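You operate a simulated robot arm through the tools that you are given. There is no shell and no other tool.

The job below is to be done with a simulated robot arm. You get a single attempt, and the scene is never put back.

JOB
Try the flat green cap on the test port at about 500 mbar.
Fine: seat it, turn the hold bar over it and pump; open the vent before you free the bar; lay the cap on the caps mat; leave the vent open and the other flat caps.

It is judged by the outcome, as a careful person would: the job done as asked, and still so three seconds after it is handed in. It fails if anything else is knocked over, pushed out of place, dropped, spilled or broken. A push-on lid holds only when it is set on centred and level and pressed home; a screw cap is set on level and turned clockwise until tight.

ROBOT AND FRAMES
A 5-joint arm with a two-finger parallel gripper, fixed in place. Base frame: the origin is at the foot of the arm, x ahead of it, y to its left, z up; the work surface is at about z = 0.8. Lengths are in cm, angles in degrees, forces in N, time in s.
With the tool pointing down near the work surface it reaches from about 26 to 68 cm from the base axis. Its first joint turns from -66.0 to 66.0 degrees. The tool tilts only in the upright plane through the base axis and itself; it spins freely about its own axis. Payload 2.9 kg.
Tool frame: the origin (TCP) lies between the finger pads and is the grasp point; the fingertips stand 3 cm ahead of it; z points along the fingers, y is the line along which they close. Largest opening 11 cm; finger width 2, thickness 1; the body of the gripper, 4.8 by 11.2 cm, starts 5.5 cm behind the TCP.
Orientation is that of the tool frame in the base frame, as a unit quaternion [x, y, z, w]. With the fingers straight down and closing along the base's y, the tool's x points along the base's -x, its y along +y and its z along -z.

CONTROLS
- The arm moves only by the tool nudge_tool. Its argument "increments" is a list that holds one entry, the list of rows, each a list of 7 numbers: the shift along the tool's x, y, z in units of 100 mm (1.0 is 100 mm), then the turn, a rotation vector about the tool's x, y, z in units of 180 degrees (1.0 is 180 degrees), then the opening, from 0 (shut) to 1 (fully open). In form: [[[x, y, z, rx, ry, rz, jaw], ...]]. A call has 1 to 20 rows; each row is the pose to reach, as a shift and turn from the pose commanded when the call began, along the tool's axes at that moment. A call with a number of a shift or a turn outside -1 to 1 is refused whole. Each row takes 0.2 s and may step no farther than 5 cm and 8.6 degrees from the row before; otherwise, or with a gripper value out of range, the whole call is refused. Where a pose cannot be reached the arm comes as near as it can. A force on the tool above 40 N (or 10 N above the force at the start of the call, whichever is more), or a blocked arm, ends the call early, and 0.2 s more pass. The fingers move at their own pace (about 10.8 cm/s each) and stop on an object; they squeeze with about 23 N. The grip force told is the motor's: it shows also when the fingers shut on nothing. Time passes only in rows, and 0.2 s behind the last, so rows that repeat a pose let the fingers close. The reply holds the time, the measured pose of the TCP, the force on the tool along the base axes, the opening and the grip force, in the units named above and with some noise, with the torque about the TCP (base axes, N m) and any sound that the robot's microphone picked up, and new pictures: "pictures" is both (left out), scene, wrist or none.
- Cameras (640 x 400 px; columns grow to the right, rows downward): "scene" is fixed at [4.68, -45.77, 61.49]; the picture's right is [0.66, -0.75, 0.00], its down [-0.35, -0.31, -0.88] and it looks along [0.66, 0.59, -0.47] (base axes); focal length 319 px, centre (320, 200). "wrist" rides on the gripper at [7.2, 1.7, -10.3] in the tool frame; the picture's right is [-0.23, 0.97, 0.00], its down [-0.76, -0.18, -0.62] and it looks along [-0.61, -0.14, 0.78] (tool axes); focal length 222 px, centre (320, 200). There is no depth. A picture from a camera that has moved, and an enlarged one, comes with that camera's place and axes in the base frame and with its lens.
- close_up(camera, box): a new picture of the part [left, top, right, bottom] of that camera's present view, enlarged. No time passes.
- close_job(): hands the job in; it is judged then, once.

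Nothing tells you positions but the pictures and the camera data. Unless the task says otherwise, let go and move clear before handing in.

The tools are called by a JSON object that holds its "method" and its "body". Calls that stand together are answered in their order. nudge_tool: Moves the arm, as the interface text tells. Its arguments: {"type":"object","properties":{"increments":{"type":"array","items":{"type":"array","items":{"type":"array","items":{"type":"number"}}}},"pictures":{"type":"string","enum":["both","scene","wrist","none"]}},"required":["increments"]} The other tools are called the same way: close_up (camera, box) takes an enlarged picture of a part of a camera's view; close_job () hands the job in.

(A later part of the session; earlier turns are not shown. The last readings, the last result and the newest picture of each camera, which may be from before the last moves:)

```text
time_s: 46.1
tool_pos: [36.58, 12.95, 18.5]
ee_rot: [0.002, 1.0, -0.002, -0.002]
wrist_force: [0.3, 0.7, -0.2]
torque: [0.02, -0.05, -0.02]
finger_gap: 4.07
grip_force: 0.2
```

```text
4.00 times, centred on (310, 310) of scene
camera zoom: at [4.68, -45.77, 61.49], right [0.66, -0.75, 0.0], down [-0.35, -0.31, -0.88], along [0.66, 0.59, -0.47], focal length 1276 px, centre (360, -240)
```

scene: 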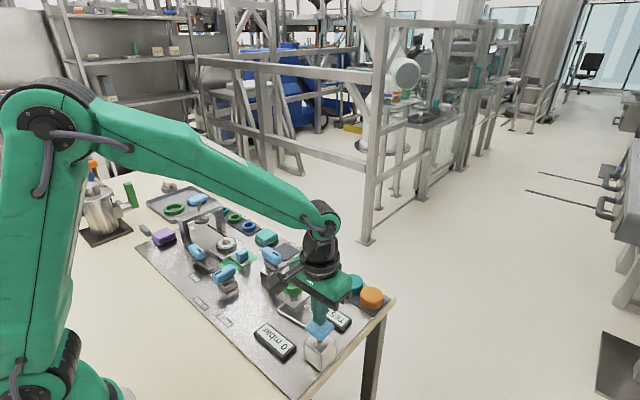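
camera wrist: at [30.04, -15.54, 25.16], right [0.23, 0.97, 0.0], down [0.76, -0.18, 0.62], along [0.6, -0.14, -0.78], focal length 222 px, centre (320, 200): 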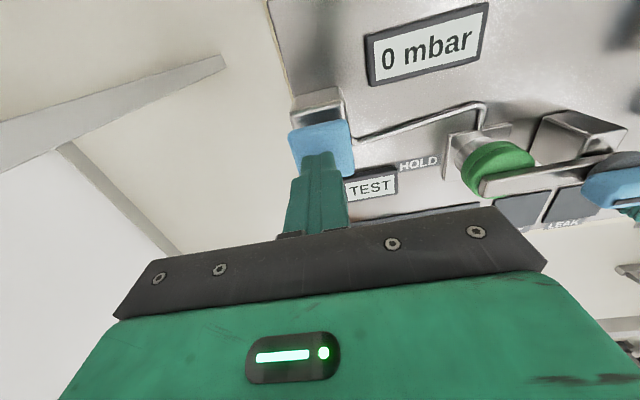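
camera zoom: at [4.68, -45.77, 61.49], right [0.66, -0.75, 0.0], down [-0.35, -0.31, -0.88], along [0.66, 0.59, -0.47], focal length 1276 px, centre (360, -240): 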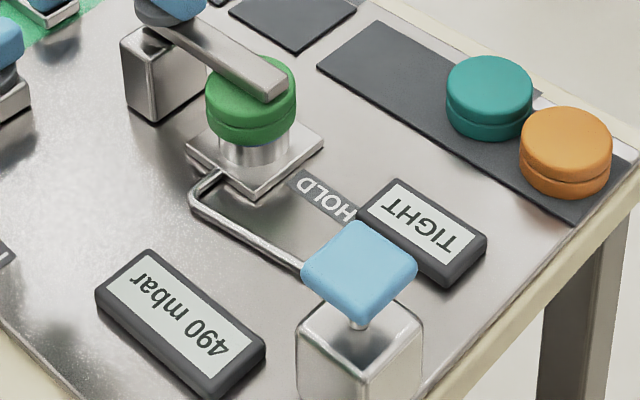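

The verdict is TIGHT at 490 mbar. The job still says the cap goes on the caps mat. Next I open the vent: move over its knob and look.

{"method": "nudge_tool", "body": {"increments": [[[0, 0.25, 0.1, 0, 0, 0, 0.37], [0, 0.25, 0.2, 0, 0, 0, 0.37], [0, 0.25, 0.2, 0, 0, 0, 0.37]]]}}

{"method": "close_up", "body": {"camera": "wrist", "box": [220, 30, 460, 190]}}

{"method": "close_up", "body": {"camera": "scene", "box": [170, 210, 290, 310]}}

```text
time_s: 47.0
tool_pos: [36.75, 15.4, 16.5]
ee_rot: [0.001, 1.0, -0.001, -0.002]
wrist_force: [0.3, 0.1, -0.5]
torque: [-0.02, -0.02, -0.03]
finger_gap: 4.08
grip_force: 0.1
camera wrist: at [29.4, 17.14, 26.92], right [0.23, 0.97, 0.0], down [0.76, -0.18, 0.62], along [0.6, -0.14, -0.78], focal length 222 px, centre (320, 200)
```

scene: 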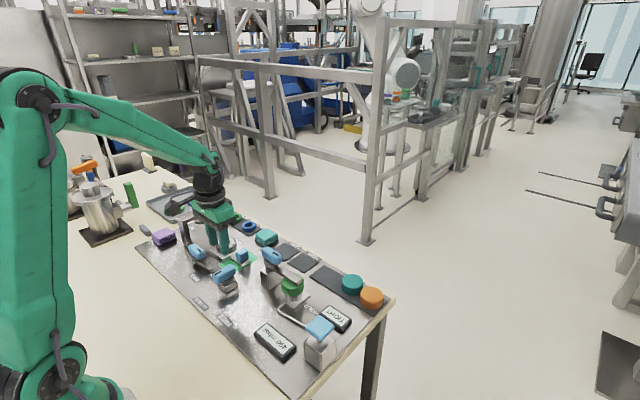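
wrist: 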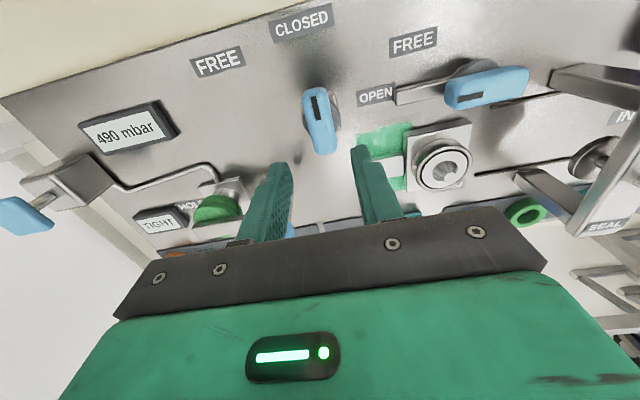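

```text
2.50 times, centred on (340, 110) of wrist
camera zoom: at [29.4, 17.14, 26.92], right [0.23, 0.97, 0.0], down [0.76, -0.18, 0.62], along [0.6, -0.14, -0.78], focal length 555 px, centre (270, 425)
```

zoom: 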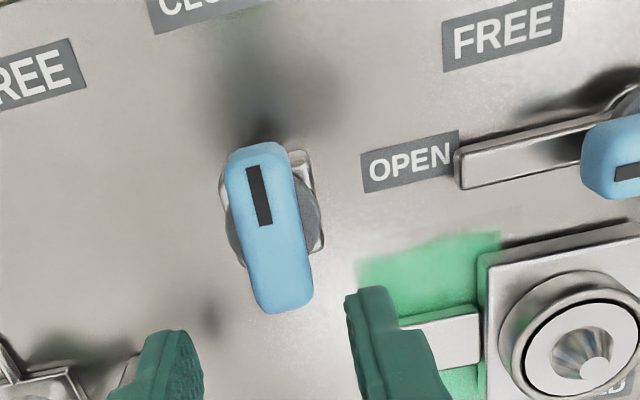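

```text
4.00 times, centred on (230, 260) of scene
camera zoom: at [4.68, -45.77, 61.49], right [0.66, -0.75, 0.0], down [-0.35, -0.31, -0.88], along [0.66, 0.59, -0.47], focal length 1276 px, centre (680, -40)
```

zoom: 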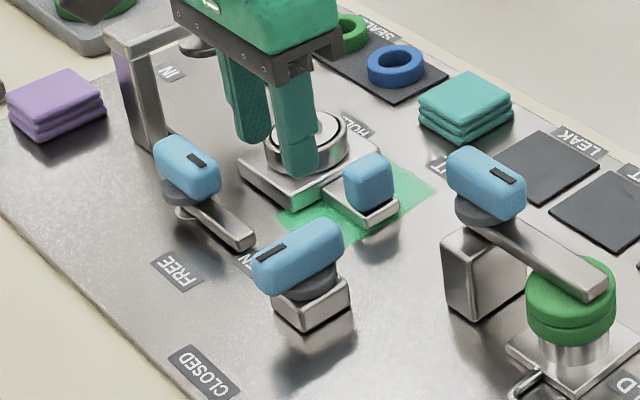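

The vent handle is centred below at about (36.6, 15.45), top near z 7. The fingers have room on both sides, so I'll descend and grip it.

{"method": "nudge_tool", "body": {"increments": [[[0, 0, 0.3, 0, 0, 0, 0.37], [0, 0, 0.55, 0, 0, 0, 0.37], [0, 0, 0.7, 0, 0, 0, 0.37], [0, 0, 0.7, 0, 0, 0, 0.37]]]}}

{"method": "close_up", "body": {"camera": "scene", "box": [170, 210, 290, 310]}}

{"method": "close_up", "body": {"camera": "wrist", "box": [220, 60, 460, 220]}}

```text
time_s: 48.0
tool_pos: [36.72, 15.49, 9.63]
ee_rot: [0.001, 1.0, -0.001, -0.001]
wrist_force: [-1.1, 0.2, 0.3]
torque: [0.03, -0.05, 0.0]
finger_gap: 4.09
grip_force: 0.1
camera wrist: at [29.4, 17.13, 19.99], right [0.23, 0.97, 0.0], down [0.76, -0.18, 0.62], along [0.6, -0.14, -0.78], focal length 222 px, centre (320, 200)
```

scene: 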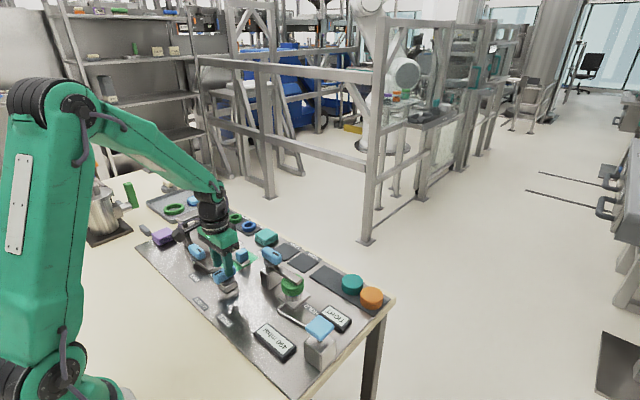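
wrist: 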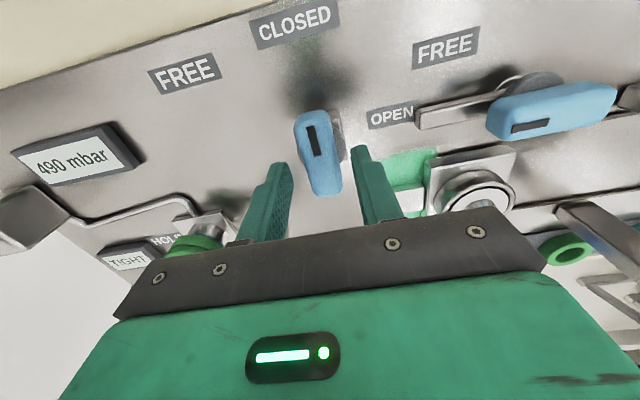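

```text
4.00 times, centred on (230, 260) of scene
camera zoom: at [4.68, -45.77, 61.49], right [0.66, -0.75, 0.0], down [-0.35, -0.31, -0.88], along [0.66, 0.59, -0.47], focal length 1276 px, centre (680, -40)
```

zoom: 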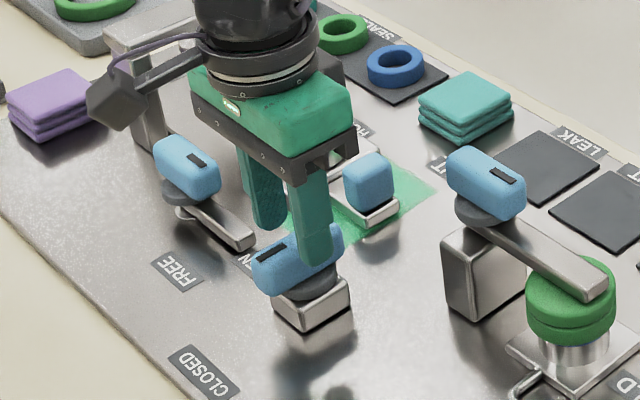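

```text
2.50 times, centred on (340, 140) of wrist
camera zoom: at [29.4, 17.13, 19.99], right [0.23, 0.97, 0.0], down [0.76, -0.18, 0.62], along [0.6, -0.14, -0.78], focal length 555 px, centre (270, 350)
```

zoom: 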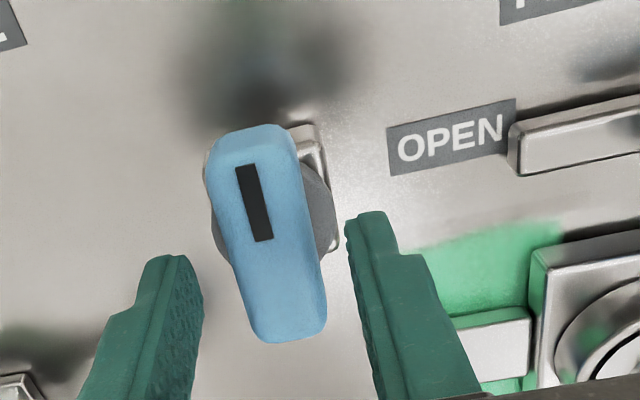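

The handle is between the fingertips. I'll lower the last bit and close.

{"method": "nudge_tool", "body": {"increments": [[[0, 0, 0.08, 0, 0, 0, 0.37], [0, 0, 0.14, 0, 0, 0, 0.37], [0, 0, 0.14, 0, 0, 0, 0.2], [0, 0, 0.14, 0, 0, 0, 0.1], [0, 0, 0.14, 0, 0, 0, 0.1]]], "pictures": "none"}}

```text
time_s: 49.1
tool_pos: [36.74, 15.5, 8.23]
ee_rot: [0.0, 1.0, 0.0, 0.0]
wrist_force: [-5.5, 17.1, 0.1]
torque: [0.43, -0.15, 0.05]
finger_gap: 2.39
grip_force: 45.3
```

Gripped, with about 17 N sideways, so the handle sits slightly towards +y. I'll relieve that, then start turning clockwise from CLOSED (-x) to OPEN (+y).

{"method": "nudge_tool", "body": {"increments": [[[0.003, 0.015, 0, 0, 0, 0, 0.1], [0.003, 0.015, 0, 0, 0, 0.045, 0.1], [0.003, 0.015, 0, 0, 0, 0.09, 0.1]]], "pictures": "none"}}

{"method": "close_up", "body": {"camera": "scene", "box": [190, 230, 400, 380]}}

```text
time_s: 50.0
tool_pos: [36.74, 15.53, 8.07]
ee_rot: [0.144, 0.99, -0.001, -0.001]
wrist_force: [3.7, 0.7, 4.5]
torque: [0.49, 1.23, 0.01]
finger_gap: 2.4
grip_force: 44.8
```

```text
2.67 times, centred on (295, 305) of scene
camera zoom: at [4.68, -45.77, 61.48], right [0.66, -0.75, 0.0], down [-0.35, -0.31, -0.88], along [0.66, 0.59, -0.47], focal length 851 px, centre (387, -80)
```

zoom: 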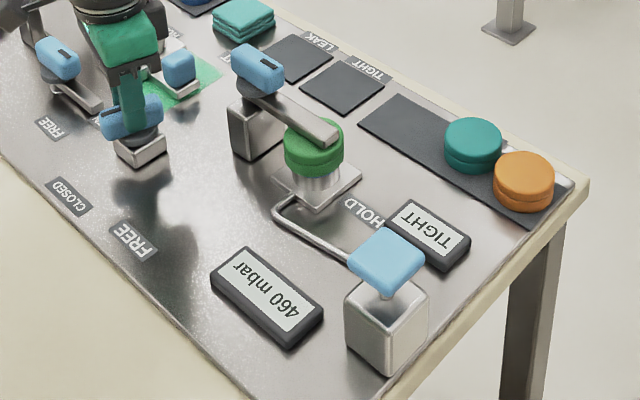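

The vent is starting to open: the gauge has dropped to 460 and forces are small. Continuing the turn.

{"method": "nudge_tool", "body": {"increments": [[[0, 0, 0, 0, 0, 0.045, 0.1], [0, 0, 0, 0, 0, 0.09, 0.1], [0, 0, 0, 0, 0, 0.135, 0.1]]], "pictures": "none"}}

```text
time_s: 50.8
tool_pos: [36.79, 15.77, 8.22]
ee_rot: [0.348, 0.938, 0.0, 0.0]
wrist_force: [7.7, 21.3, -5.0]
torque: [0.71, 0.31, 0.08]
finger_gap: 2.38
grip_force: 45.4
```

About 41° turned, with 21 N building along the closing line from a small pivot offset. I'll relieve that and continue on a slight arc.

{"method": "nudge_tool", "body": {"increments": [[[0.005, 0.018, 0, 0, 0, 0, 0.1], [0.005, 0.023, 0, 0, 0, 0.045, 0.1], [0.004, 0.028, 0, 0, 0, 0.09, 0.1], [0.002, 0.032, 0, 0, 0, 0.135, 0.1]]], "pictures": "none"}}

{"method": "close_up", "body": {"camera": "scene", "box": [190, 230, 400, 380]}}

```text
time_s: 51.8
tool_pos: [36.76, 15.83, 8.14]
ee_rot: [0.539, 0.842, -0.001, 0.0]
wrist_force: [9.0, 2.1, 0.7]
torque: [0.46, -0.39, 0.05]
finger_gap: 2.4
grip_force: 45.1
```

```text
2.67 times, centred on (295, 305) of scene
camera zoom: at [4.68, -45.77, 61.49], right [0.66, -0.75, 0.0], down [-0.35, -0.31, -0.88], along [0.66, 0.59, -0.47], focal length 851 px, centre (387, -80)
```

zoom: 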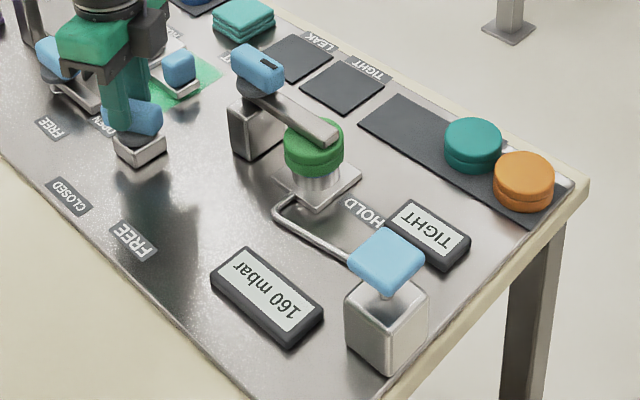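

The pressure is falling (160 mbar). About 25° of turn remains.

{"method": "nudge_tool", "body": {"increments": [[[0, 0.011, 0, 0, 0, 0.0459, 0.1], [-0.001, 0.016, 0, 0, 0, 0.0918, 0.1], [-0.003, 0.021, 0, 0, 0, 0.1378, 0.1], [-0.003, 0.021, 0, 0, 0, 0.1378, 0.1]]], "pictures": "wrist"}}

{"method": "close_up", "body": {"camera": "scene", "box": [190, 230, 400, 380]}}

```text
time_s: 52.8
tool_pos: [36.93, 16.01, 8.15]
ee_rot: [0.706, 0.708, -0.002, -0.001]
wrist_force: [3.6, -12.3, 14.0]
torque: [0.2, -0.39, 0.03]
finger_gap: 2.37
grip_force: 45.0
camera wrist: at [38.72, 23.1, 18.58], right [0.97, -0.23, 0.0], down [-0.17, -0.76, 0.63], along [-0.14, -0.61, -0.78], focal length 222 px, centre (320, 200)
```

wrist: 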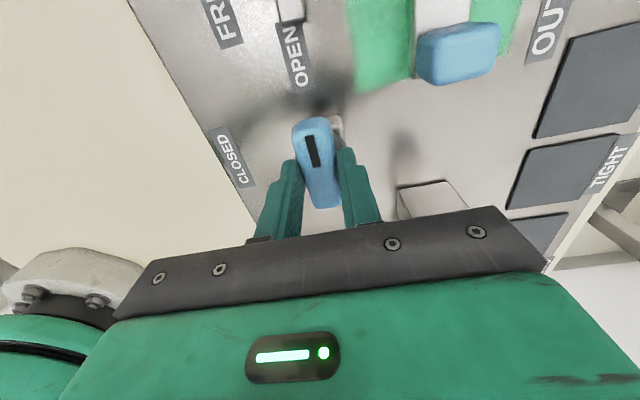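

```text
2.67 times, centred on (295, 305) of scene
camera zoom: at [4.68, -45.77, 61.48], right [0.66, -0.75, 0.0], down [-0.35, -0.31, -0.88], along [0.66, 0.59, -0.47], focal length 851 px, centre (387, -80)
```

zoom: 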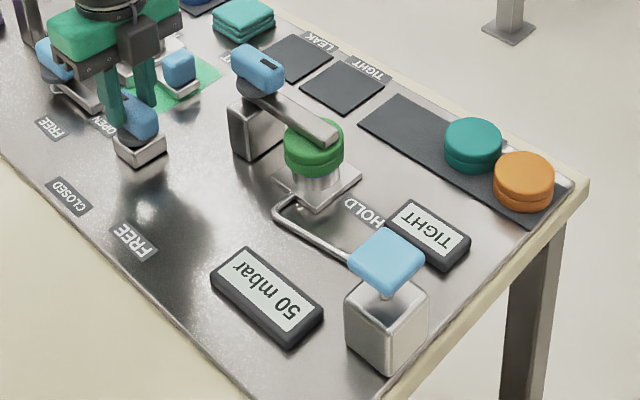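

The vent handle is at OPEN and the gauge is at 50 mbar and falling. I'll relax the grip forces, open the fingers and rise off.

{"method": "nudge_tool", "body": {"increments": [[[-0.012, 0.003, -0.015, 0, 0, 0, 0.1], [-0.012, 0.003, -0.015, 0, 0, 0, 0.25], [-0.012, 0.003, -0.015, 0, 0, 0, 0.37], [-0.012, 0.003, -0.1, 0, 0, 0, 0.37], [-0.012, 0.003, -0.4, 0, 0, 0, 0.37], [-0.012, 0.003, -0.8, 0, 0, 0, 0.37], [-0.012, 0.003, -1.0, 0, 0, 0, 0.37]]]}}

{"method": "close_up", "body": {"camera": "scene", "box": [170, 230, 380, 380]}}

{"method": "close_up", "body": {"camera": "scene", "box": [180, 220, 280, 310]}}

```text
time_s: 54.4
tool_pos: [36.96, 15.8, 18.18]
ee_rot: [0.705, 0.709, -0.002, -0.001]
wrist_force: [0.5, 0.3, -0.5]
torque: [0.02, 0.02, -0.01]
finger_gap: 4.06
grip_force: 0.0
camera wrist: at [38.74, 23.05, 28.54], right [0.97, -0.22, 0.0], down [-0.17, -0.76, 0.62], along [-0.14, -0.61, -0.78], focal length 222 px, centre (320, 200)
```

scene: 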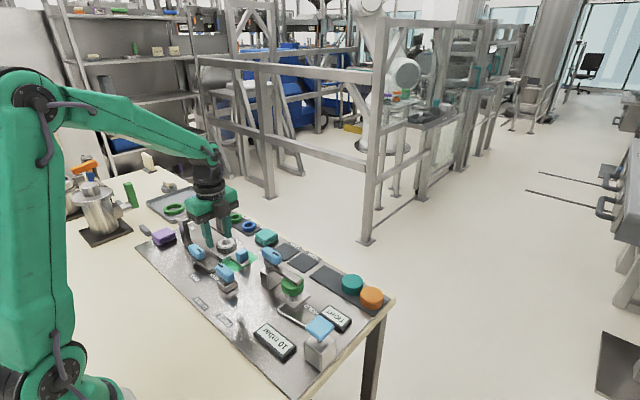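
wrist: 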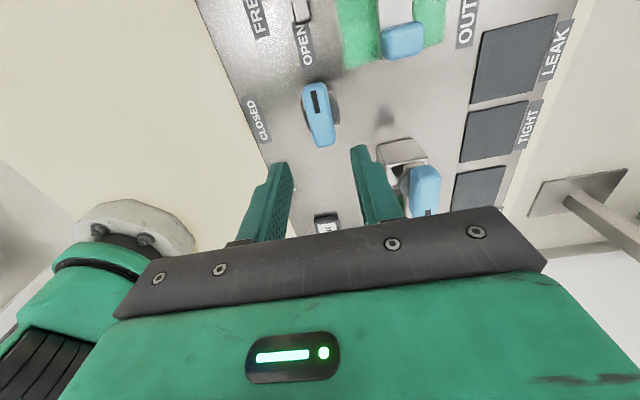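

```text
2.67 times, centred on (275, 305) of scene
camera zoom: at [4.68, -45.77, 61.49], right [0.66, -0.75, 0.0], down [-0.35, -0.31, -0.88], along [0.66, 0.59, -0.47], focal length 851 px, centre (440, -80)
```

zoom: 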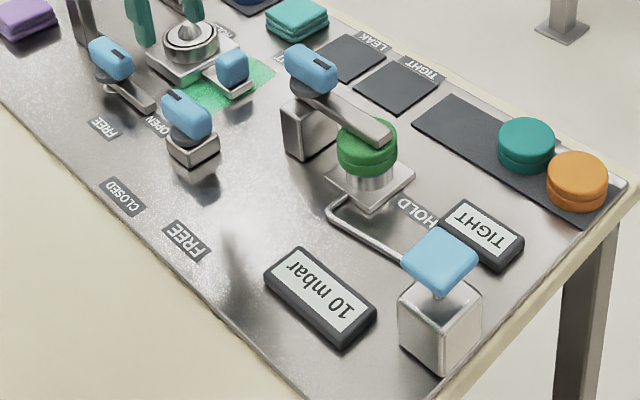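

```text
4.44 times, centred on (230, 265) of scene
camera zoom: at [4.68, -45.77, 61.49], right [0.66, -0.75, 0.0], down [-0.35, -0.31, -0.88], along [0.66, 0.59, -0.47], focal length 1418 px, centre (720, -89)
```

zoom: 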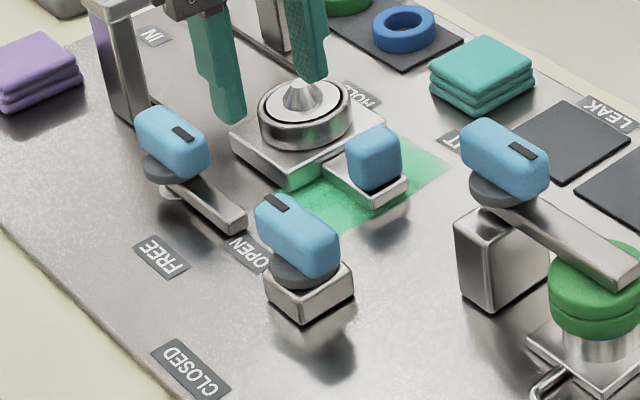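

The vent is open (the mark points to OPEN) and the gauge is at 10 mbar and falling. Next I free the bar: travel back over its pivot, near (45.97, 7.33), turning the tool to match the handle's present direction along y.

{"method": "nudge_tool", "body": {"increments": [[[-0.04, 0.04, -0.05, 0, 0, -0.0455, 0.37], [-0.08, 0.08, -0.1, 0, 0, -0.091, 0.37], [-0.12, 0.12, -0.15, 0, 0, -0.1365, 0.37], [-0.16, 0.16, -0.2, 0, 0, -0.182, 0.4], [-0.2, 0.2, -0.2, 0, 0, -0.2275, 0.45], [-0.24, 0.25, -0.2, 0, 0, -0.273, 0.5], [-0.28, 0.3, -0.2, 0, 0, -0.3185, 0.5], [-0.32, 0.34, -0.2, 0, 0, -0.364, 0.5], [-0.36, 0.38, -0.2, 0, 0, -0.4095, 0.5], [-0.4, 0.42, -0.2, 0, 0, -0.455, 0.5], [-0.42, 0.45, -0.2, 0, 0, -0.5, 0.5]]], "pictures": "none"}}

{"method": "nudge_tool", "body": {"increments": [[[-0.04, -0.04, 0, 0, 0, -0.0455, 0.5], [-0.08, -0.08, 0, 0, 0, -0.091, 0.5], [-0.12, -0.12, 0, 0, 0, -0.1365, 0.5], [-0.16, -0.16, 0, 0, 0, -0.182, 0.5], [-0.2, -0.2, 0, 0, 0, -0.2275, 0.5], [-0.24, -0.24, 0, 0, 0, -0.273, 0.5], [-0.29, -0.28, 0, 0, 0, -0.3185, 0.5], [-0.34, -0.32, 0, 0, 0, -0.364, 0.5], [-0.38, -0.36, 0, 0, 0, -0.4095, 0.5], [-0.42, -0.4, 0, 0, 0, -0.455, 0.5], [-0.45, -0.43, 0, 0, 0, -0.5, 0.5], [-0.45, -0.43, 0, 0, 0, -0.5, 0.5]]]}}

{"method": "close_up", "body": {"camera": "scene", "box": [170, 230, 380, 380]}}

{"method": "close_up", "body": {"camera": "wrist", "box": [220, 40, 420, 180]}}

```text
time_s: 56.8
tool_pos: [41.49, 11.65, 20.17]
ee_rot: [-0.003, 1.0, -0.001, -0.001]
wrist_force: [0.3, -1.1, 0.5]
torque: [-0.01, 0.02, 0.0]
finger_gap: 5.53
grip_force: 0.0
```

```text
time_s: 59.4
tool_pos: [46.14, 7.43, 20.18]
ee_rot: [0.71, -0.704, 0.0, 0.001]
wrist_force: [-0.7, 0.1, -0.8]
torque: [-0.03, -0.02, -0.03]
finger_gap: 5.49
grip_force: 0.1
camera wrist: at [44.52, 0.04, 30.54], right [-0.98, 0.22, 0.0], down [0.18, 0.76, 0.62], along [0.13, 0.61, -0.78], focal length 222 px, centre (320, 200)
```

scene: 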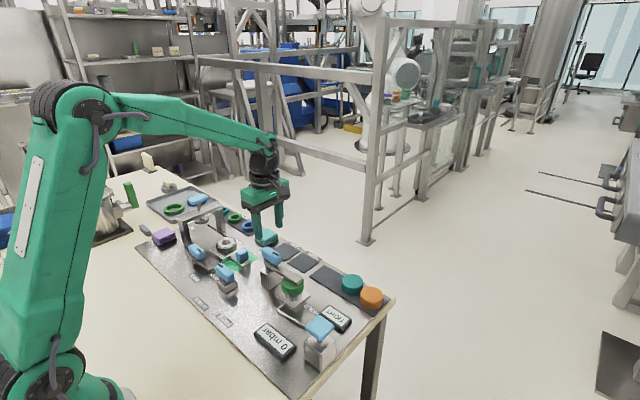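
wrist: 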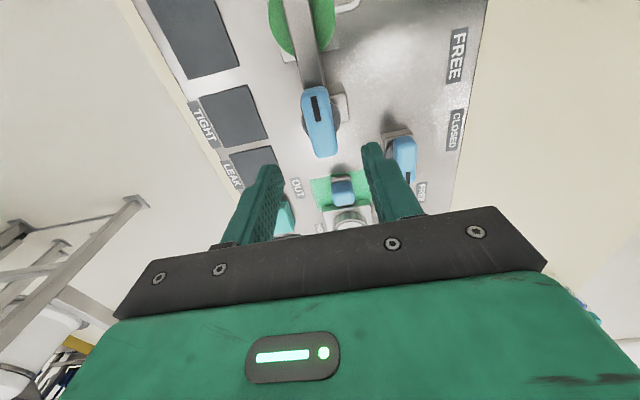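

```text
2.67 times, centred on (275, 305) of scene
camera zoom: at [4.68, -45.77, 61.49], right [0.66, -0.75, 0.0], down [-0.35, -0.31, -0.88], along [0.66, 0.59, -0.47], focal length 851 px, centre (440, -80)
```

zoom: 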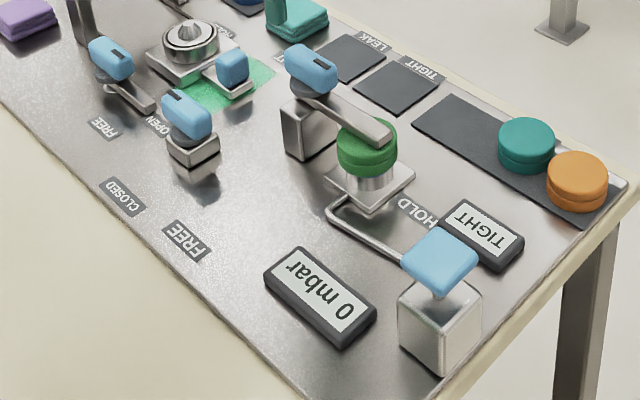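

```text
2.86 times, centred on (320, 110) of wrist
camera zoom: at [44.52, 0.04, 30.54], right [-0.98, 0.22, 0.0], down [0.18, 0.76, 0.62], along [0.13, 0.61, -0.78], focal length 635 px, centre (320, 457)
```

zoom: 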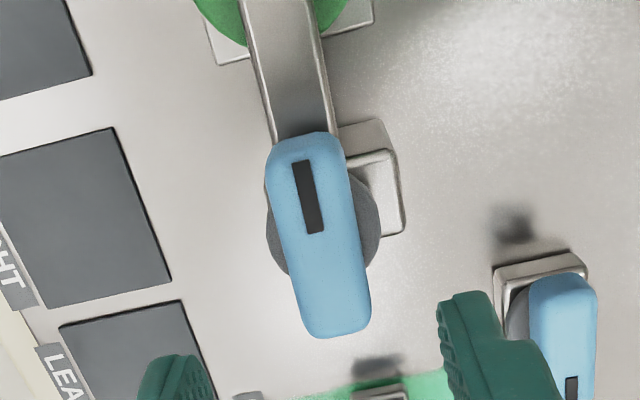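

The gauge is at 0 mbar. I'm above the bar's handle, so I'll descend and grip it at the pivot.

{"method": "nudge_tool", "body": {"increments": [[[0.003, 0.016, 0.25, 0, 0, 0, 0.45], [0.003, 0.016, 0.5, 0, 0, 0, 0.45], [0.003, 0.016, 0.65, 0, 0, 0, 0.45], [0.003, 0.016, 0.72, 0, 0, 0, 0.45], [0.003, 0.016, 0.72, 0, 0, 0, 0.3], [0.003, 0.016, 0.72, 0, 0, 0, 0.1], [0.003, 0.016, 0.72, 0, 0, 0, 0.1]]], "pictures": "none"}}

{"method": "close_up", "body": {"camera": "scene", "box": [226, 210, 326, 300]}}

```text
time_s: 61.0
tool_pos: [45.93, 7.43, 12.89]
ee_rot: [0.708, -0.706, 0.0, 0.0]
wrist_force: [14.7, 0.4, -8.9]
torque: [0.13, -0.38, -0.15]
finger_gap: 2.37
grip_force: 44.9
```

```text
4.44 times, centred on (276, 255) of scene
camera zoom: at [4.69, -45.77, 61.49], right [0.66, -0.75, 0.0], down [-0.35, -0.31, -0.88], along [0.66, 0.59, -0.47], focal length 1418 px, centre (516, -44)
```

zoom: 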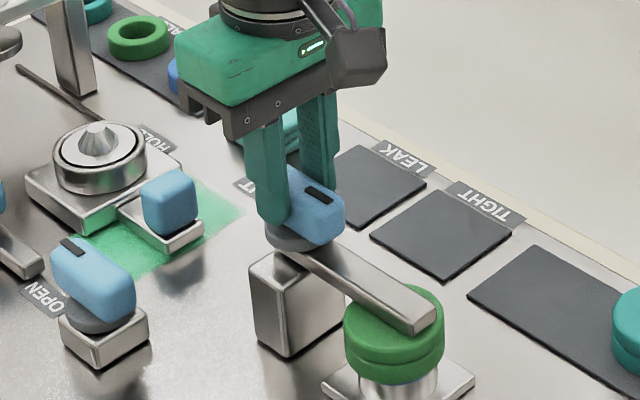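

Gripped. A 15 N sideways push shows the handle sits slightly towards +x. I'll relieve it and start turning clockwise towards FREE.

{"method": "nudge_tool", "body": {"increments": [[[0, -0.013, -0.005, 0, 0, 0, 0.1], [0, -0.013, -0.005, 0, 0, 0.045, 0.1], [0, -0.013, -0.005, 0, 0, 0.09, 0.1], [0, -0.013, -0.005, 0, 0, 0.135, 0.1]]], "pictures": "none"}}

{"method": "close_up", "body": {"camera": "scene", "box": [226, 230, 326, 310]}}

```text
time_s: 62.0
tool_pos: [45.92, 7.33, 12.95]
ee_rot: [-0.544, 0.839, 0.001, -0.003]
wrist_force: [1.5, 10.1, -11.6]
torque: [0.8, -0.74, 0.01]
finger_gap: 2.34
grip_force: 44.9
```

```text
5.00 times, centred on (276, 270) of scene
camera zoom: at [4.69, -45.77, 61.49], right [0.66, -0.75, 0.0], down [-0.35, -0.31, -0.88], along [0.66, 0.59, -0.47], focal length 1595 px, centre (540, -150)
```

zoom: 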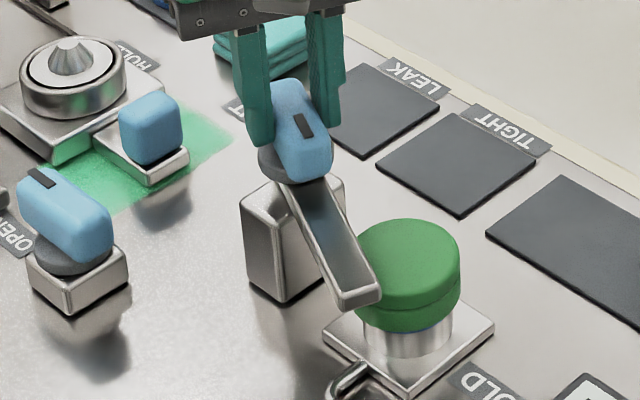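

The bar is coming off the cap, the cap is undisturbed and forces are modest. Continuing.

{"method": "nudge_tool", "body": {"increments": [[[-0.008, 0.002, 0.01, 0, 0, 0.045, 0.1], [-0.008, 0.002, 0.01, 0, 0, 0.09, 0.1], [-0.008, 0.002, 0.01, 0, 0, 0.135, 0.1], [-0.008, 0.002, 0.01, 0, 0, 0.18, 0.1]]], "pictures": "none"}}

```text
time_s: 63.0
tool_pos: [45.92, 7.54, 12.83]
ee_rot: [-0.288, 0.958, 0.001, -0.004]
wrist_force: [-24.6, 13.3, 15.6]
torque: [0.25, 0.28, 0.03]
finger_gap: 2.35
grip_force: 45.0
```

About 34° remains. I'll ease off the side load that has built up and finish the turn to FREE.

{"method": "nudge_tool", "body": {"increments": [[[0.01, 0.022, -0.013, 0, 0, 0, 0.1], [0.005, 0.0295, -0.013, 0, 0, 0.0465, 0.1], [0.0017, 0.0345, -0.013, 0, 0, 0.093, 0.1], [-0.001, 0.0387, -0.013, 0, 0, 0.1395, 0.1], [-0.0038, 0.0429, -0.013, 0, 0, 0.186, 0.1]]], "pictures": "wrist"}}

{"method": "close_up", "body": {"camera": "scene", "box": [216, 220, 326, 310]}}

```text
time_s: 64.1
tool_pos: [45.97, 7.49, 12.9]
ee_rot: [-0.036, 0.999, 0.0, -0.002]
wrist_force: [3.2, -1.5, -1.2]
torque: [-0.06, 0.55, 0.01]
finger_gap: 2.38
grip_force: 45.4
stopped in row 5: the force on the tool passed its limit at 44 N (the readings are from after the stop); the commanded pose is now the measured one
camera wrist: at [38.6, 8.57, 23.33], right [0.15, 0.99, 0.0], down [0.77, -0.12, 0.62], along [0.61, -0.1, -0.78], focal length 222 px, centre (320, 200)
```

wrist: 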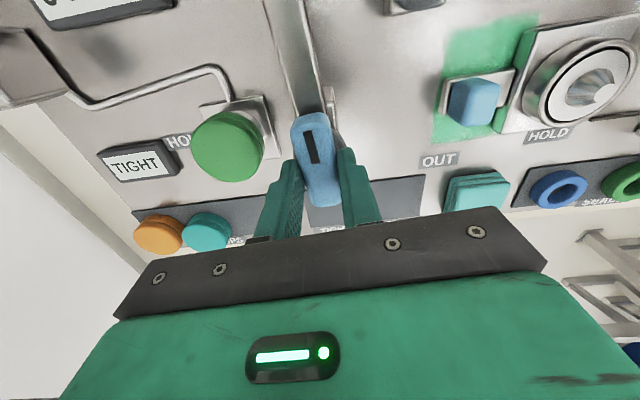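

```text
4.44 times, centred on (271, 265) of scene
camera zoom: at [4.69, -45.76, 61.49], right [0.66, -0.75, 0.0], down [-0.35, -0.31, -0.88], along [0.66, 0.59, -0.47], focal length 1418 px, centre (538, -89)
```

zoom: 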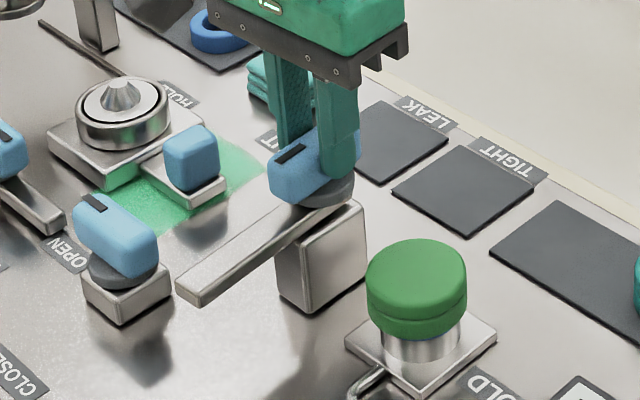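

The bar is within about 4° of its starting position, and the load relaxed after the stop. I'll finish those few degrees gently and release.

{"method": "nudge_tool", "body": {"increments": [[[0, 0, 0, 0, 0, 0.011, 0.1], [0, 0, 0, 0, 0, 0.022, 0.1]]], "pictures": "none"}}

```text
time_s: 64.7
tool_pos: [45.87, 7.4, 12.97]
ee_rot: [-0.002, 1.0, 0.0, -0.002]
wrist_force: [2.8, -0.6, -3.3]
torque: [0.06, 0.18, -0.02]
finger_gap: 2.39
grip_force: 45.1
```

Forces are low and the bar is back at FREE. I'll open the fingers and rise off the handle.

{"method": "nudge_tool", "body": {"increments": [[[0, 0, 0, 0, 0, 0, 0.25], [0, 0, 0, 0, 0, 0, 0.45], [0, 0, -0.1, 0, 0, 0, 0.45], [0, 0, -0.4, 0, 0, 0, 0.45], [0, 0, -0.75, 0, 0, 0, 0.5], [0, 0, -0.75, 0, 0, 0, 0.5]]]}}

{"method": "close_up", "body": {"camera": "scene", "box": [180, 220, 380, 370]}}

```text
time_s: 66.1
tool_pos: [45.86, 7.52, 20.55]
ee_rot: [-0.003, 1.0, -0.001, -0.001]
wrist_force: [0.4, 0.7, -0.6]
torque: [-0.03, -0.02, 0.01]
finger_gap: 5.48
grip_force: 0.0
camera wrist: at [38.67, 9.03, 30.91], right [0.22, 0.97, 0.0], down [0.76, -0.17, 0.62], along [0.61, -0.14, -0.78], focal length 222 px, centre (320, 200)
```

scene: 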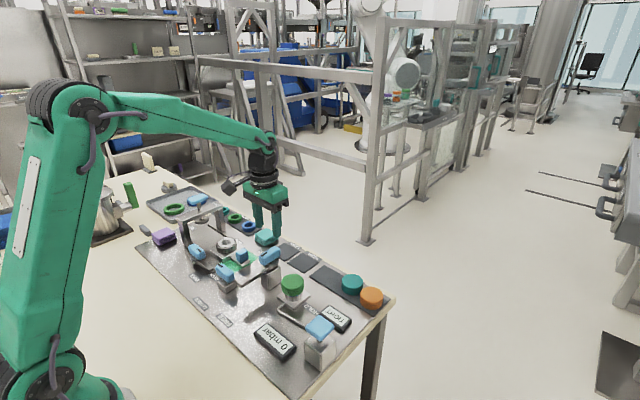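
wrist: 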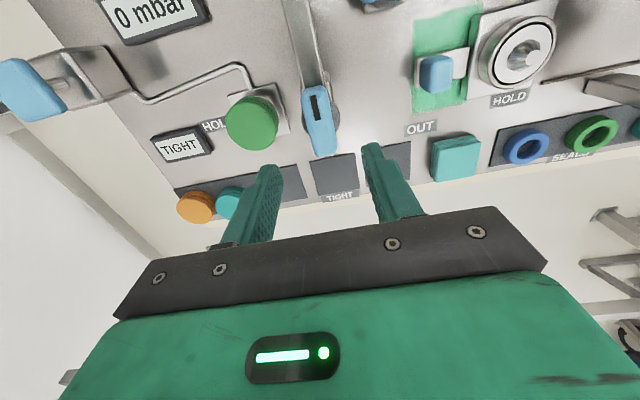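

```text
2.67 times, centred on (280, 295) of scene
camera zoom: at [4.68, -45.77, 61.49], right [0.66, -0.75, 0.0], down [-0.35, -0.31, -0.88], along [0.66, 0.59, -0.47], focal length 851 px, centre (427, -53)
```

zoom: 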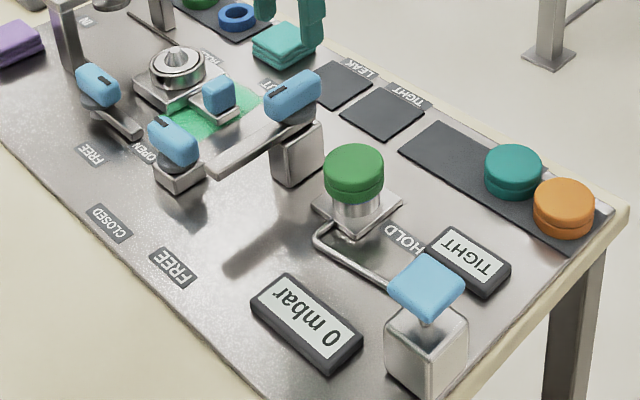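

The bar is at FREE, the gauge is at 0 and the vent is open. Now I'll fetch the cap: move above the port with the jaw open.

{"method": "nudge_tool", "body": {"increments": [[[-0.005, -0.3, 0, 0, 0, 0, 0.6], [-0.01, -0.6, 0.1, 0, 0, 0, 0.75], [-0.015, -0.807, 0.3, 0, 0, 0, 0.75], [-0.015, -0.807, 0.55, 0, 0, 0, 0.75], [-0.015, -0.807, 0.55, 0, 0, 0, 0.75]]]}}

{"method": "close_up", "body": {"camera": "wrist", "box": [240, 50, 400, 170]}}

```text
time_s: 67.3
tool_pos: [46.15, -0.61, 14.9]
ee_rot: [-0.002, 1.0, 0.0, -0.001]
wrist_force: [0.6, -0.1, -1.2]
torque: [0.0, 0.02, 0.01]
finger_gap: 8.24
grip_force: 0.1
camera wrist: at [38.89, 0.97, 25.29], right [0.22, 0.97, 0.0], down [0.76, -0.17, 0.62], along [0.61, -0.14, -0.78], focal length 222 px, centre (320, 200)
```

scene: 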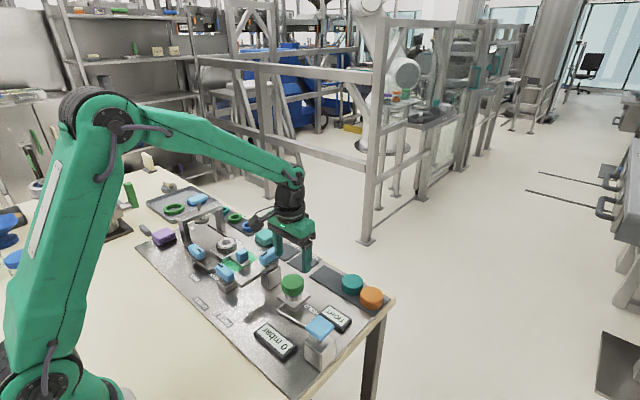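
wrist: 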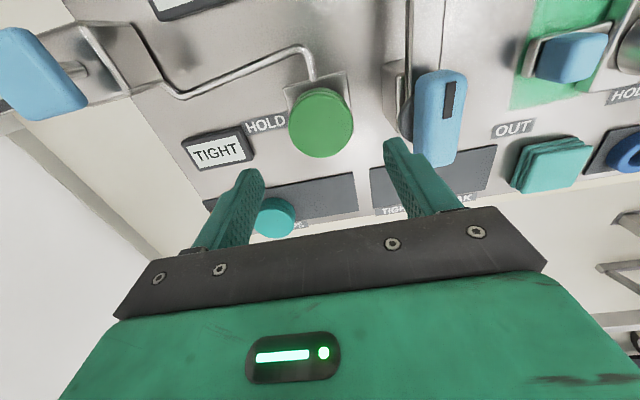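

```text
3.33 times, centred on (320, 110) of wrist
camera zoom: at [38.89, 0.97, 25.29], right [0.22, 0.97, 0.0], down [0.76, -0.17, 0.62], along [0.61, -0.14, -0.78], focal length 740 px, centre (320, 500)
```

zoom: 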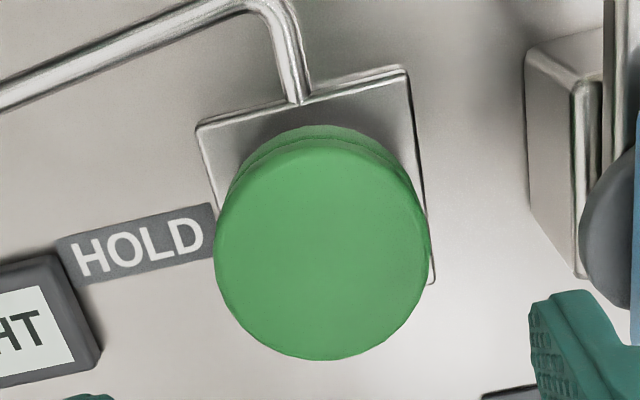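

The cap is at about (46.05, -0.6), well centred under the jaw. I'll descend to the same height as before and grip it.

{"method": "nudge_tool", "body": {"increments": [[[0.005, 0.003, 0.3, 0, 0, 0, 0.75], [0.005, 0.003, 0.55, 0, 0, 0, 0.75], [0.005, 0.003, 0.7, 0, 0, 0, 0.75], [0.005, 0.003, 0.79, 0, 0, 0, 0.75], [0.005, 0.003, 0.79, 0, 0, 0, 0.75]]], "pictures": "none"}}

{"method": "close_up", "body": {"camera": "scene", "box": [250, 240, 338, 305]}}

```text
time_s: 68.5
tool_pos: [46.01, -0.58, 6.92]
ee_rot: [-0.003, 1.0, 0.001, -0.002]
wrist_force: [-0.3, -0.2, 0.3]
torque: [-0.02, -0.01, -0.02]
finger_gap: 8.29
grip_force: 0.0
```

```text
6.15 times, centred on (294, 272) of scene
camera zoom: at [4.68, -45.77, 61.49], right [0.66, -0.75, 0.0], down [-0.35, -0.31, -0.88], along [0.66, 0.59, -0.47], focal length 1963 px, centre (480, -246)
```

zoom: 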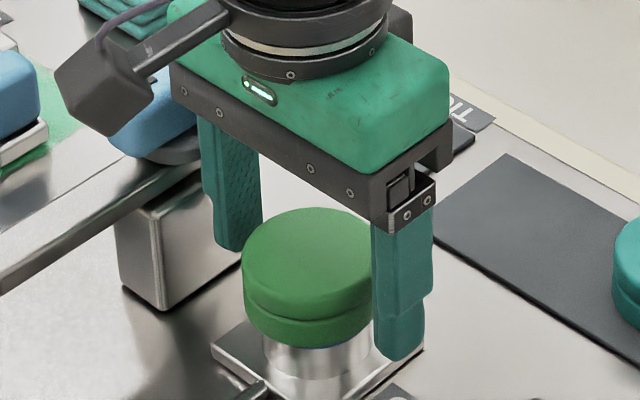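

The fingers are either side of the cap and clear of everything. Close, then lift slowly straight up.

{"method": "nudge_tool", "body": {"increments": [[[0, 0, 0, 0, 0, 0, 0.5], [0, 0, 0, 0, 0, 0, 0.3], [0, 0, 0, 0, 0, 0, 0.3], [0, 0, 0, 0, 0, 0, 0.3]]], "pictures": "none"}}

{"method": "nudge_tool", "body": {"increments": [[[0, 0, -0.05, 0, 0, 0, 0.3], [0, 0, -0.1, 0, 0, 0, 0.3], [0, 0, -0.15, 0, 0, 0, 0.3], [0, 0, -0.2, 0, 0, 0, 0.3]]], "pictures": "none"}}

{"method": "close_up", "body": {"camera": "scene", "box": [250, 240, 338, 305]}}

```text
time_s: 69.5
tool_pos: [46.02, -0.47, 6.95]
ee_rot: [-0.003, 1.0, 0.0, -0.001]
wrist_force: [-0.7, -0.1, 0.1]
torque: [0.03, 0.01, 0.02]
finger_gap: 5.61
grip_force: 23.0
```

```text
time_s: 70.5
tool_pos: [46.02, -0.47, 8.92]
ee_rot: [-0.002, 1.0, 0.0, -0.002]
wrist_force: [0.9, 0.0, -0.6]
torque: [-0.01, 0.03, 0.01]
finger_gap: 5.59
grip_force: 23.4
```

```text
6.15 times, centred on (294, 272) of scene
camera zoom: at [4.68, -45.77, 61.49], right [0.66, -0.75, 0.0], down [-0.35, -0.31, -0.88], along [0.66, 0.59, -0.47], focal length 1963 px, centre (480, -246)
```

zoom: 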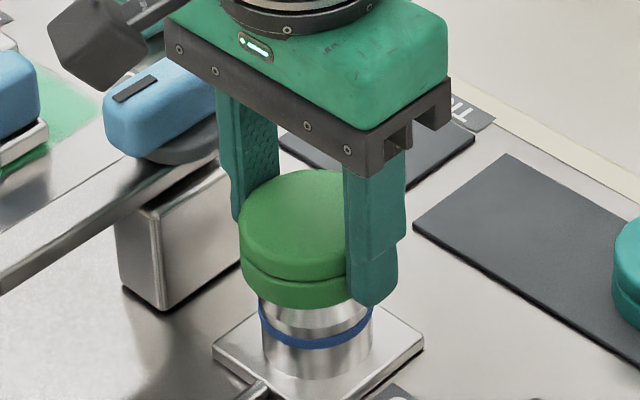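

The cap came off cleanly. I'll lift it higher and carry it forward towards the caps mat.

{"method": "nudge_tool", "body": {"increments": [[[0, 0, -0.3, 0, 0, 0, 0.3], [0, 0, -0.6, 0, 0, 0, 0.3], [-0.2, -0.02, -0.6, 0, 0, 0, 0.3], [-0.45, -0.05, -0.6, 0, 0, 0, 0.3], [-0.7, -0.08, -0.6, 0, 0, 0, 0.3], [-0.9, -0.1, -0.6, 0, 0, 0, 0.3], [-0.9, -0.1, -0.6, 0, 0, 0, 0.3]]]}}

{"method": "close_up", "body": {"camera": "wrist", "box": [140, 40, 440, 230]}}

```text
time_s: 72.1
tool_pos: [55.1, -1.43, 14.93]
ee_rot: [-0.002, 1.0, 0.0, -0.001]
wrist_force: [-0.2, 0.4, -1.0]
torque: [0.02, -0.03, -0.01]
finger_gap: 5.57
grip_force: 23.3
camera wrist: at [47.92, 0.14, 25.37], right [0.22, 0.97, 0.0], down [0.76, -0.17, 0.62], along [0.6, -0.14, -0.78], focal length 222 px, centre (320, 200)
```

scene: 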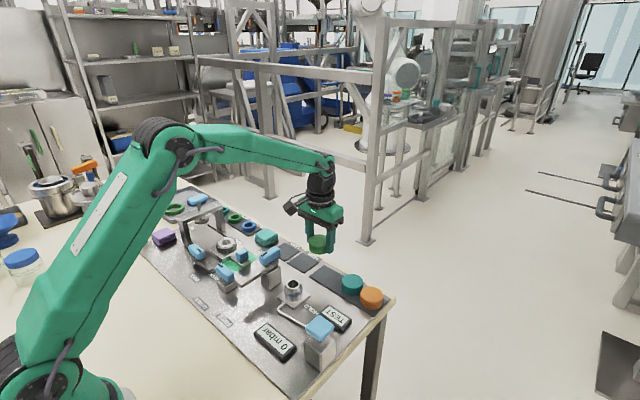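
wrist: 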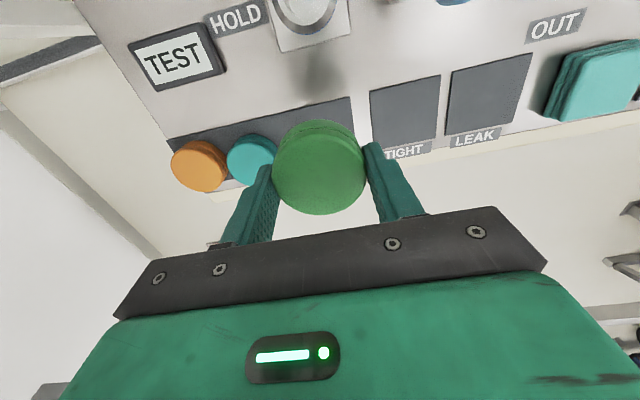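

```text
2.11 times, centred on (290, 135) of wrist
camera zoom: at [47.92, 0.14, 25.37], right [0.22, 0.97, 0.0], down [0.76, -0.17, 0.62], along [0.6, -0.14, -0.78], focal length 468 px, centre (383, 337)
```

zoom: 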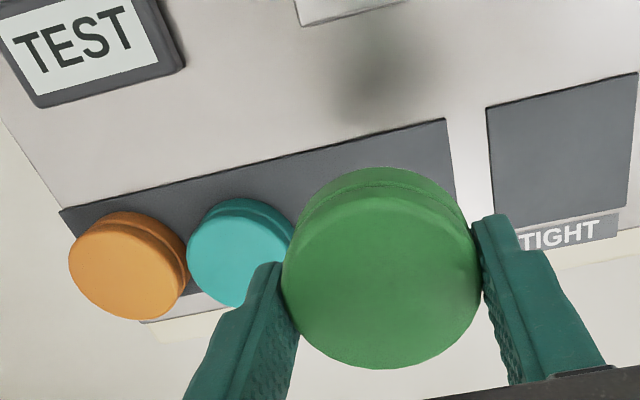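

The caps mat is in view and free where the green cap was. I'll go to (57.3, -1.6), leaving clearance to the teal cap, and lower most of the way.

{"method": "nudge_tool", "body": {"increments": [[[-0.215, -0.012, 0, 0, 0, 0, 0.3], [-0.215, -0.012, 0.3, 0, 0, 0, 0.3], [-0.215, -0.012, 0.6, 0, 0, 0, 0.3], [-0.215, -0.012, 0.8, 0, 0, 0, 0.3], [-0.215, -0.012, 0.95, 0, 0, 0, 0.3], [-0.215, -0.012, 0.95, 0, 0, 0, 0.3]]]}}

{"method": "close_up", "body": {"camera": "scene", "box": [290, 240, 390, 315]}}

{"method": "close_up", "body": {"camera": "wrist", "box": [140, 60, 440, 250]}}

```text
time_s: 73.5
tool_pos: [57.24, -1.61, 5.54]
ee_rot: [-0.003, 1.0, 0.0, -0.001]
wrist_force: [0.2, -1.0, -0.2]
torque: [0.04, 0.01, 0.01]
finger_gap: 5.56
grip_force: 22.8
camera wrist: at [49.93, -0.02, 15.9], right [0.22, 0.97, 0.0], down [0.76, -0.17, 0.62], along [0.6, -0.14, -0.78], focal length 222 px, centre (320, 200)
```

scene: 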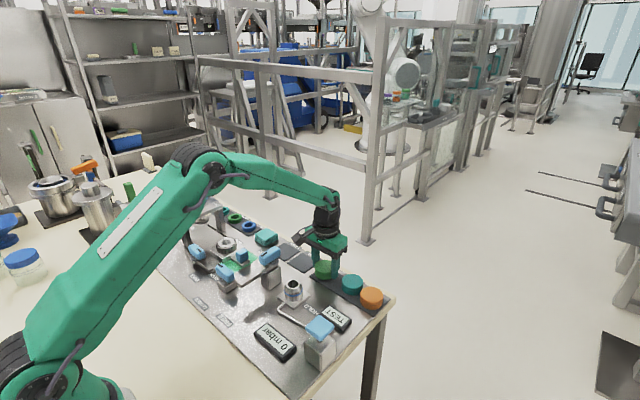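
wrist: 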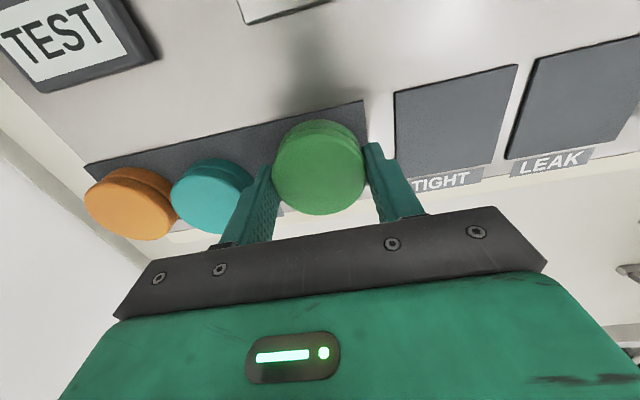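

```text
5.33 times, centred on (340, 278) of scene
camera zoom: at [4.68, -45.77, 61.49], right [0.66, -0.75, 0.0], down [-0.35, -0.31, -0.88], along [0.66, 0.59, -0.47], focal length 1701 px, centre (213, -213)
```

zoom: 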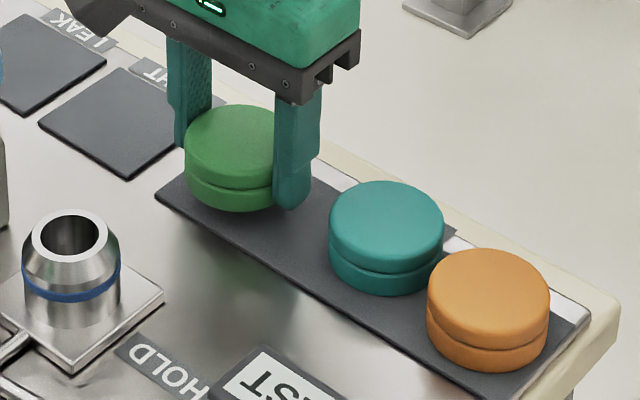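

```text
2.11 times, centred on (290, 155) of wrist
camera zoom: at [49.93, -0.02, 15.9], right [0.22, 0.97, 0.0], down [0.76, -0.17, 0.62], along [0.6, -0.14, -0.78], focal length 468 px, centre (383, 295)
```

zoom: 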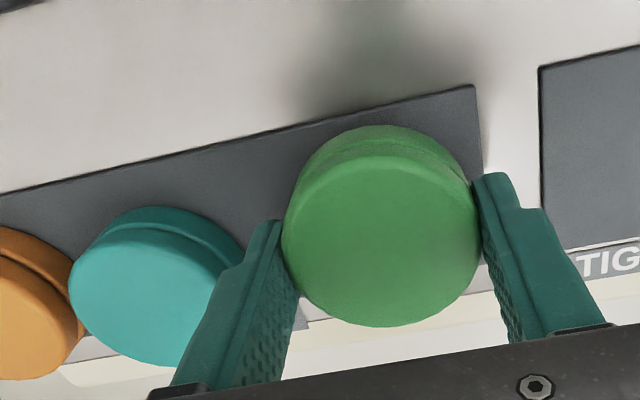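

The cap is about 1 above the mat, inside its edges and clear of the teal cap. Lowering the last centimetre gently.

{"method": "nudge_tool", "body": {"increments": [[[0, 0, 0.05, 0, 0, 0, 0.3], [0, 0, 0.08, 0, 0, 0, 0.3], [0, 0, 0.1, 0, 0, 0, 0.3]]], "pictures": "none"}}

{"method": "close_up", "body": {"camera": "scene", "box": [290, 240, 390, 315]}}

```text
time_s: 74.3
tool_pos: [57.1, -1.51, 4.63]
ee_rot: [-0.003, 1.0, 0.0, -0.002]
wrist_force: [-0.5, -0.4, -1.0]
torque: [0.0, -0.01, -0.01]
finger_gap: 5.6
grip_force: 23.5
```

```text
5.33 times, centred on (340, 278) of scene
camera zoom: at [4.68, -45.77, 61.49], right [0.66, -0.75, 0.0], down [-0.35, -0.31, -0.88], along [0.66, 0.59, -0.47], focal length 1701 px, centre (213, -213)
```

zoom: 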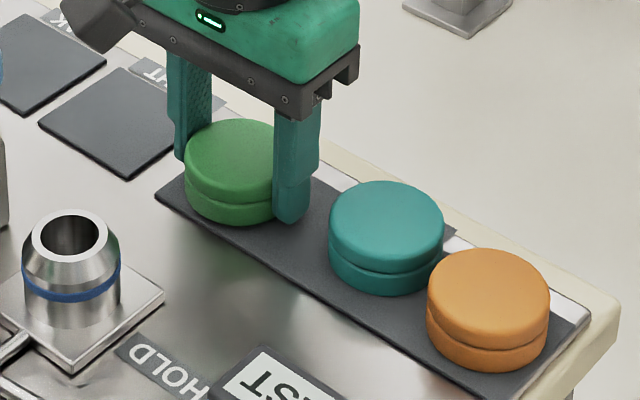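

Not quite down yet, as there is no upward force. A few more millimetres.

{"method": "nudge_tool", "body": {"increments": [[[0, 0, 0.008, 0, 0, 0, 0.3], [0, 0, 0.016, 0, 0, 0, 0.3]]], "pictures": "none"}}

```text
time_s: 74.9
tool_pos: [57.28, -1.61, 4.38]
ee_rot: [-0.002, 1.0, -0.001, -0.001]
wrist_force: [-0.5, 0.0, -1.1]
torque: [-0.02, 0.02, 0.0]
finger_gap: 5.58
grip_force: 22.7
```

{"method": "nudge_tool", "body": {"increments": [[[0, 0, 0.006, 0, 0, 0, 0.3], [0, 0, 0.012, 0, 0, 0, 0.3]]], "pictures": "none"}}

{"method": "close_up", "body": {"camera": "scene", "box": [305, 250, 355, 290]}}

```text
time_s: 75.5
tool_pos: [57.24, -1.7, 4.18]
ee_rot: [-0.003, 1.0, 0.001, -0.002]
wrist_force: [-0.2, -0.2, -0.2]
torque: [-0.03, -0.01, 0.01]
finger_gap: 5.57
grip_force: 22.8
```

```text
10.00 times, centred on (330, 270) of scene
camera zoom: at [4.68, -45.77, 61.49], right [0.66, -0.75, 0.0], down [-0.35, -0.31, -0.88], along [0.66, 0.59, -0.47], focal length 3190 px, centre (220, -500)
```

zoom: 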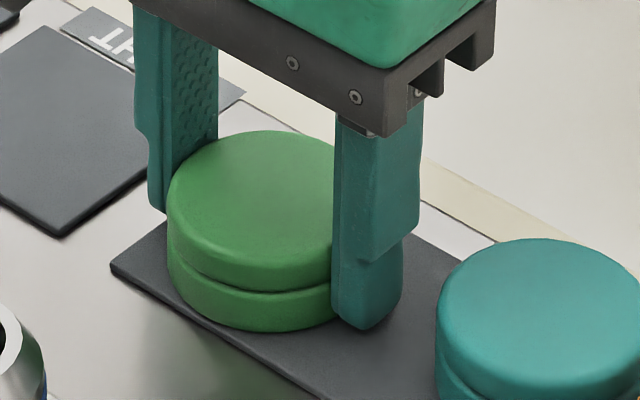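

{"method": "nudge_tool", "body": {"increments": [[[0, 0, 0.006, 0, 0, 0, 0.3], [0, 0, 0.01, 0, 0, 0, 0.3]]], "pictures": "none"}}

```text
time_s: 76.1
tool_pos: [57.08, -1.49, 4.26]
ee_rot: [-0.003, 1.0, 0.0, -0.002]
wrist_force: [-2.7, 0.3, 7.2]
torque: [0.04, 0.24, 0.03]
finger_gap: 5.59
grip_force: 22.9
```

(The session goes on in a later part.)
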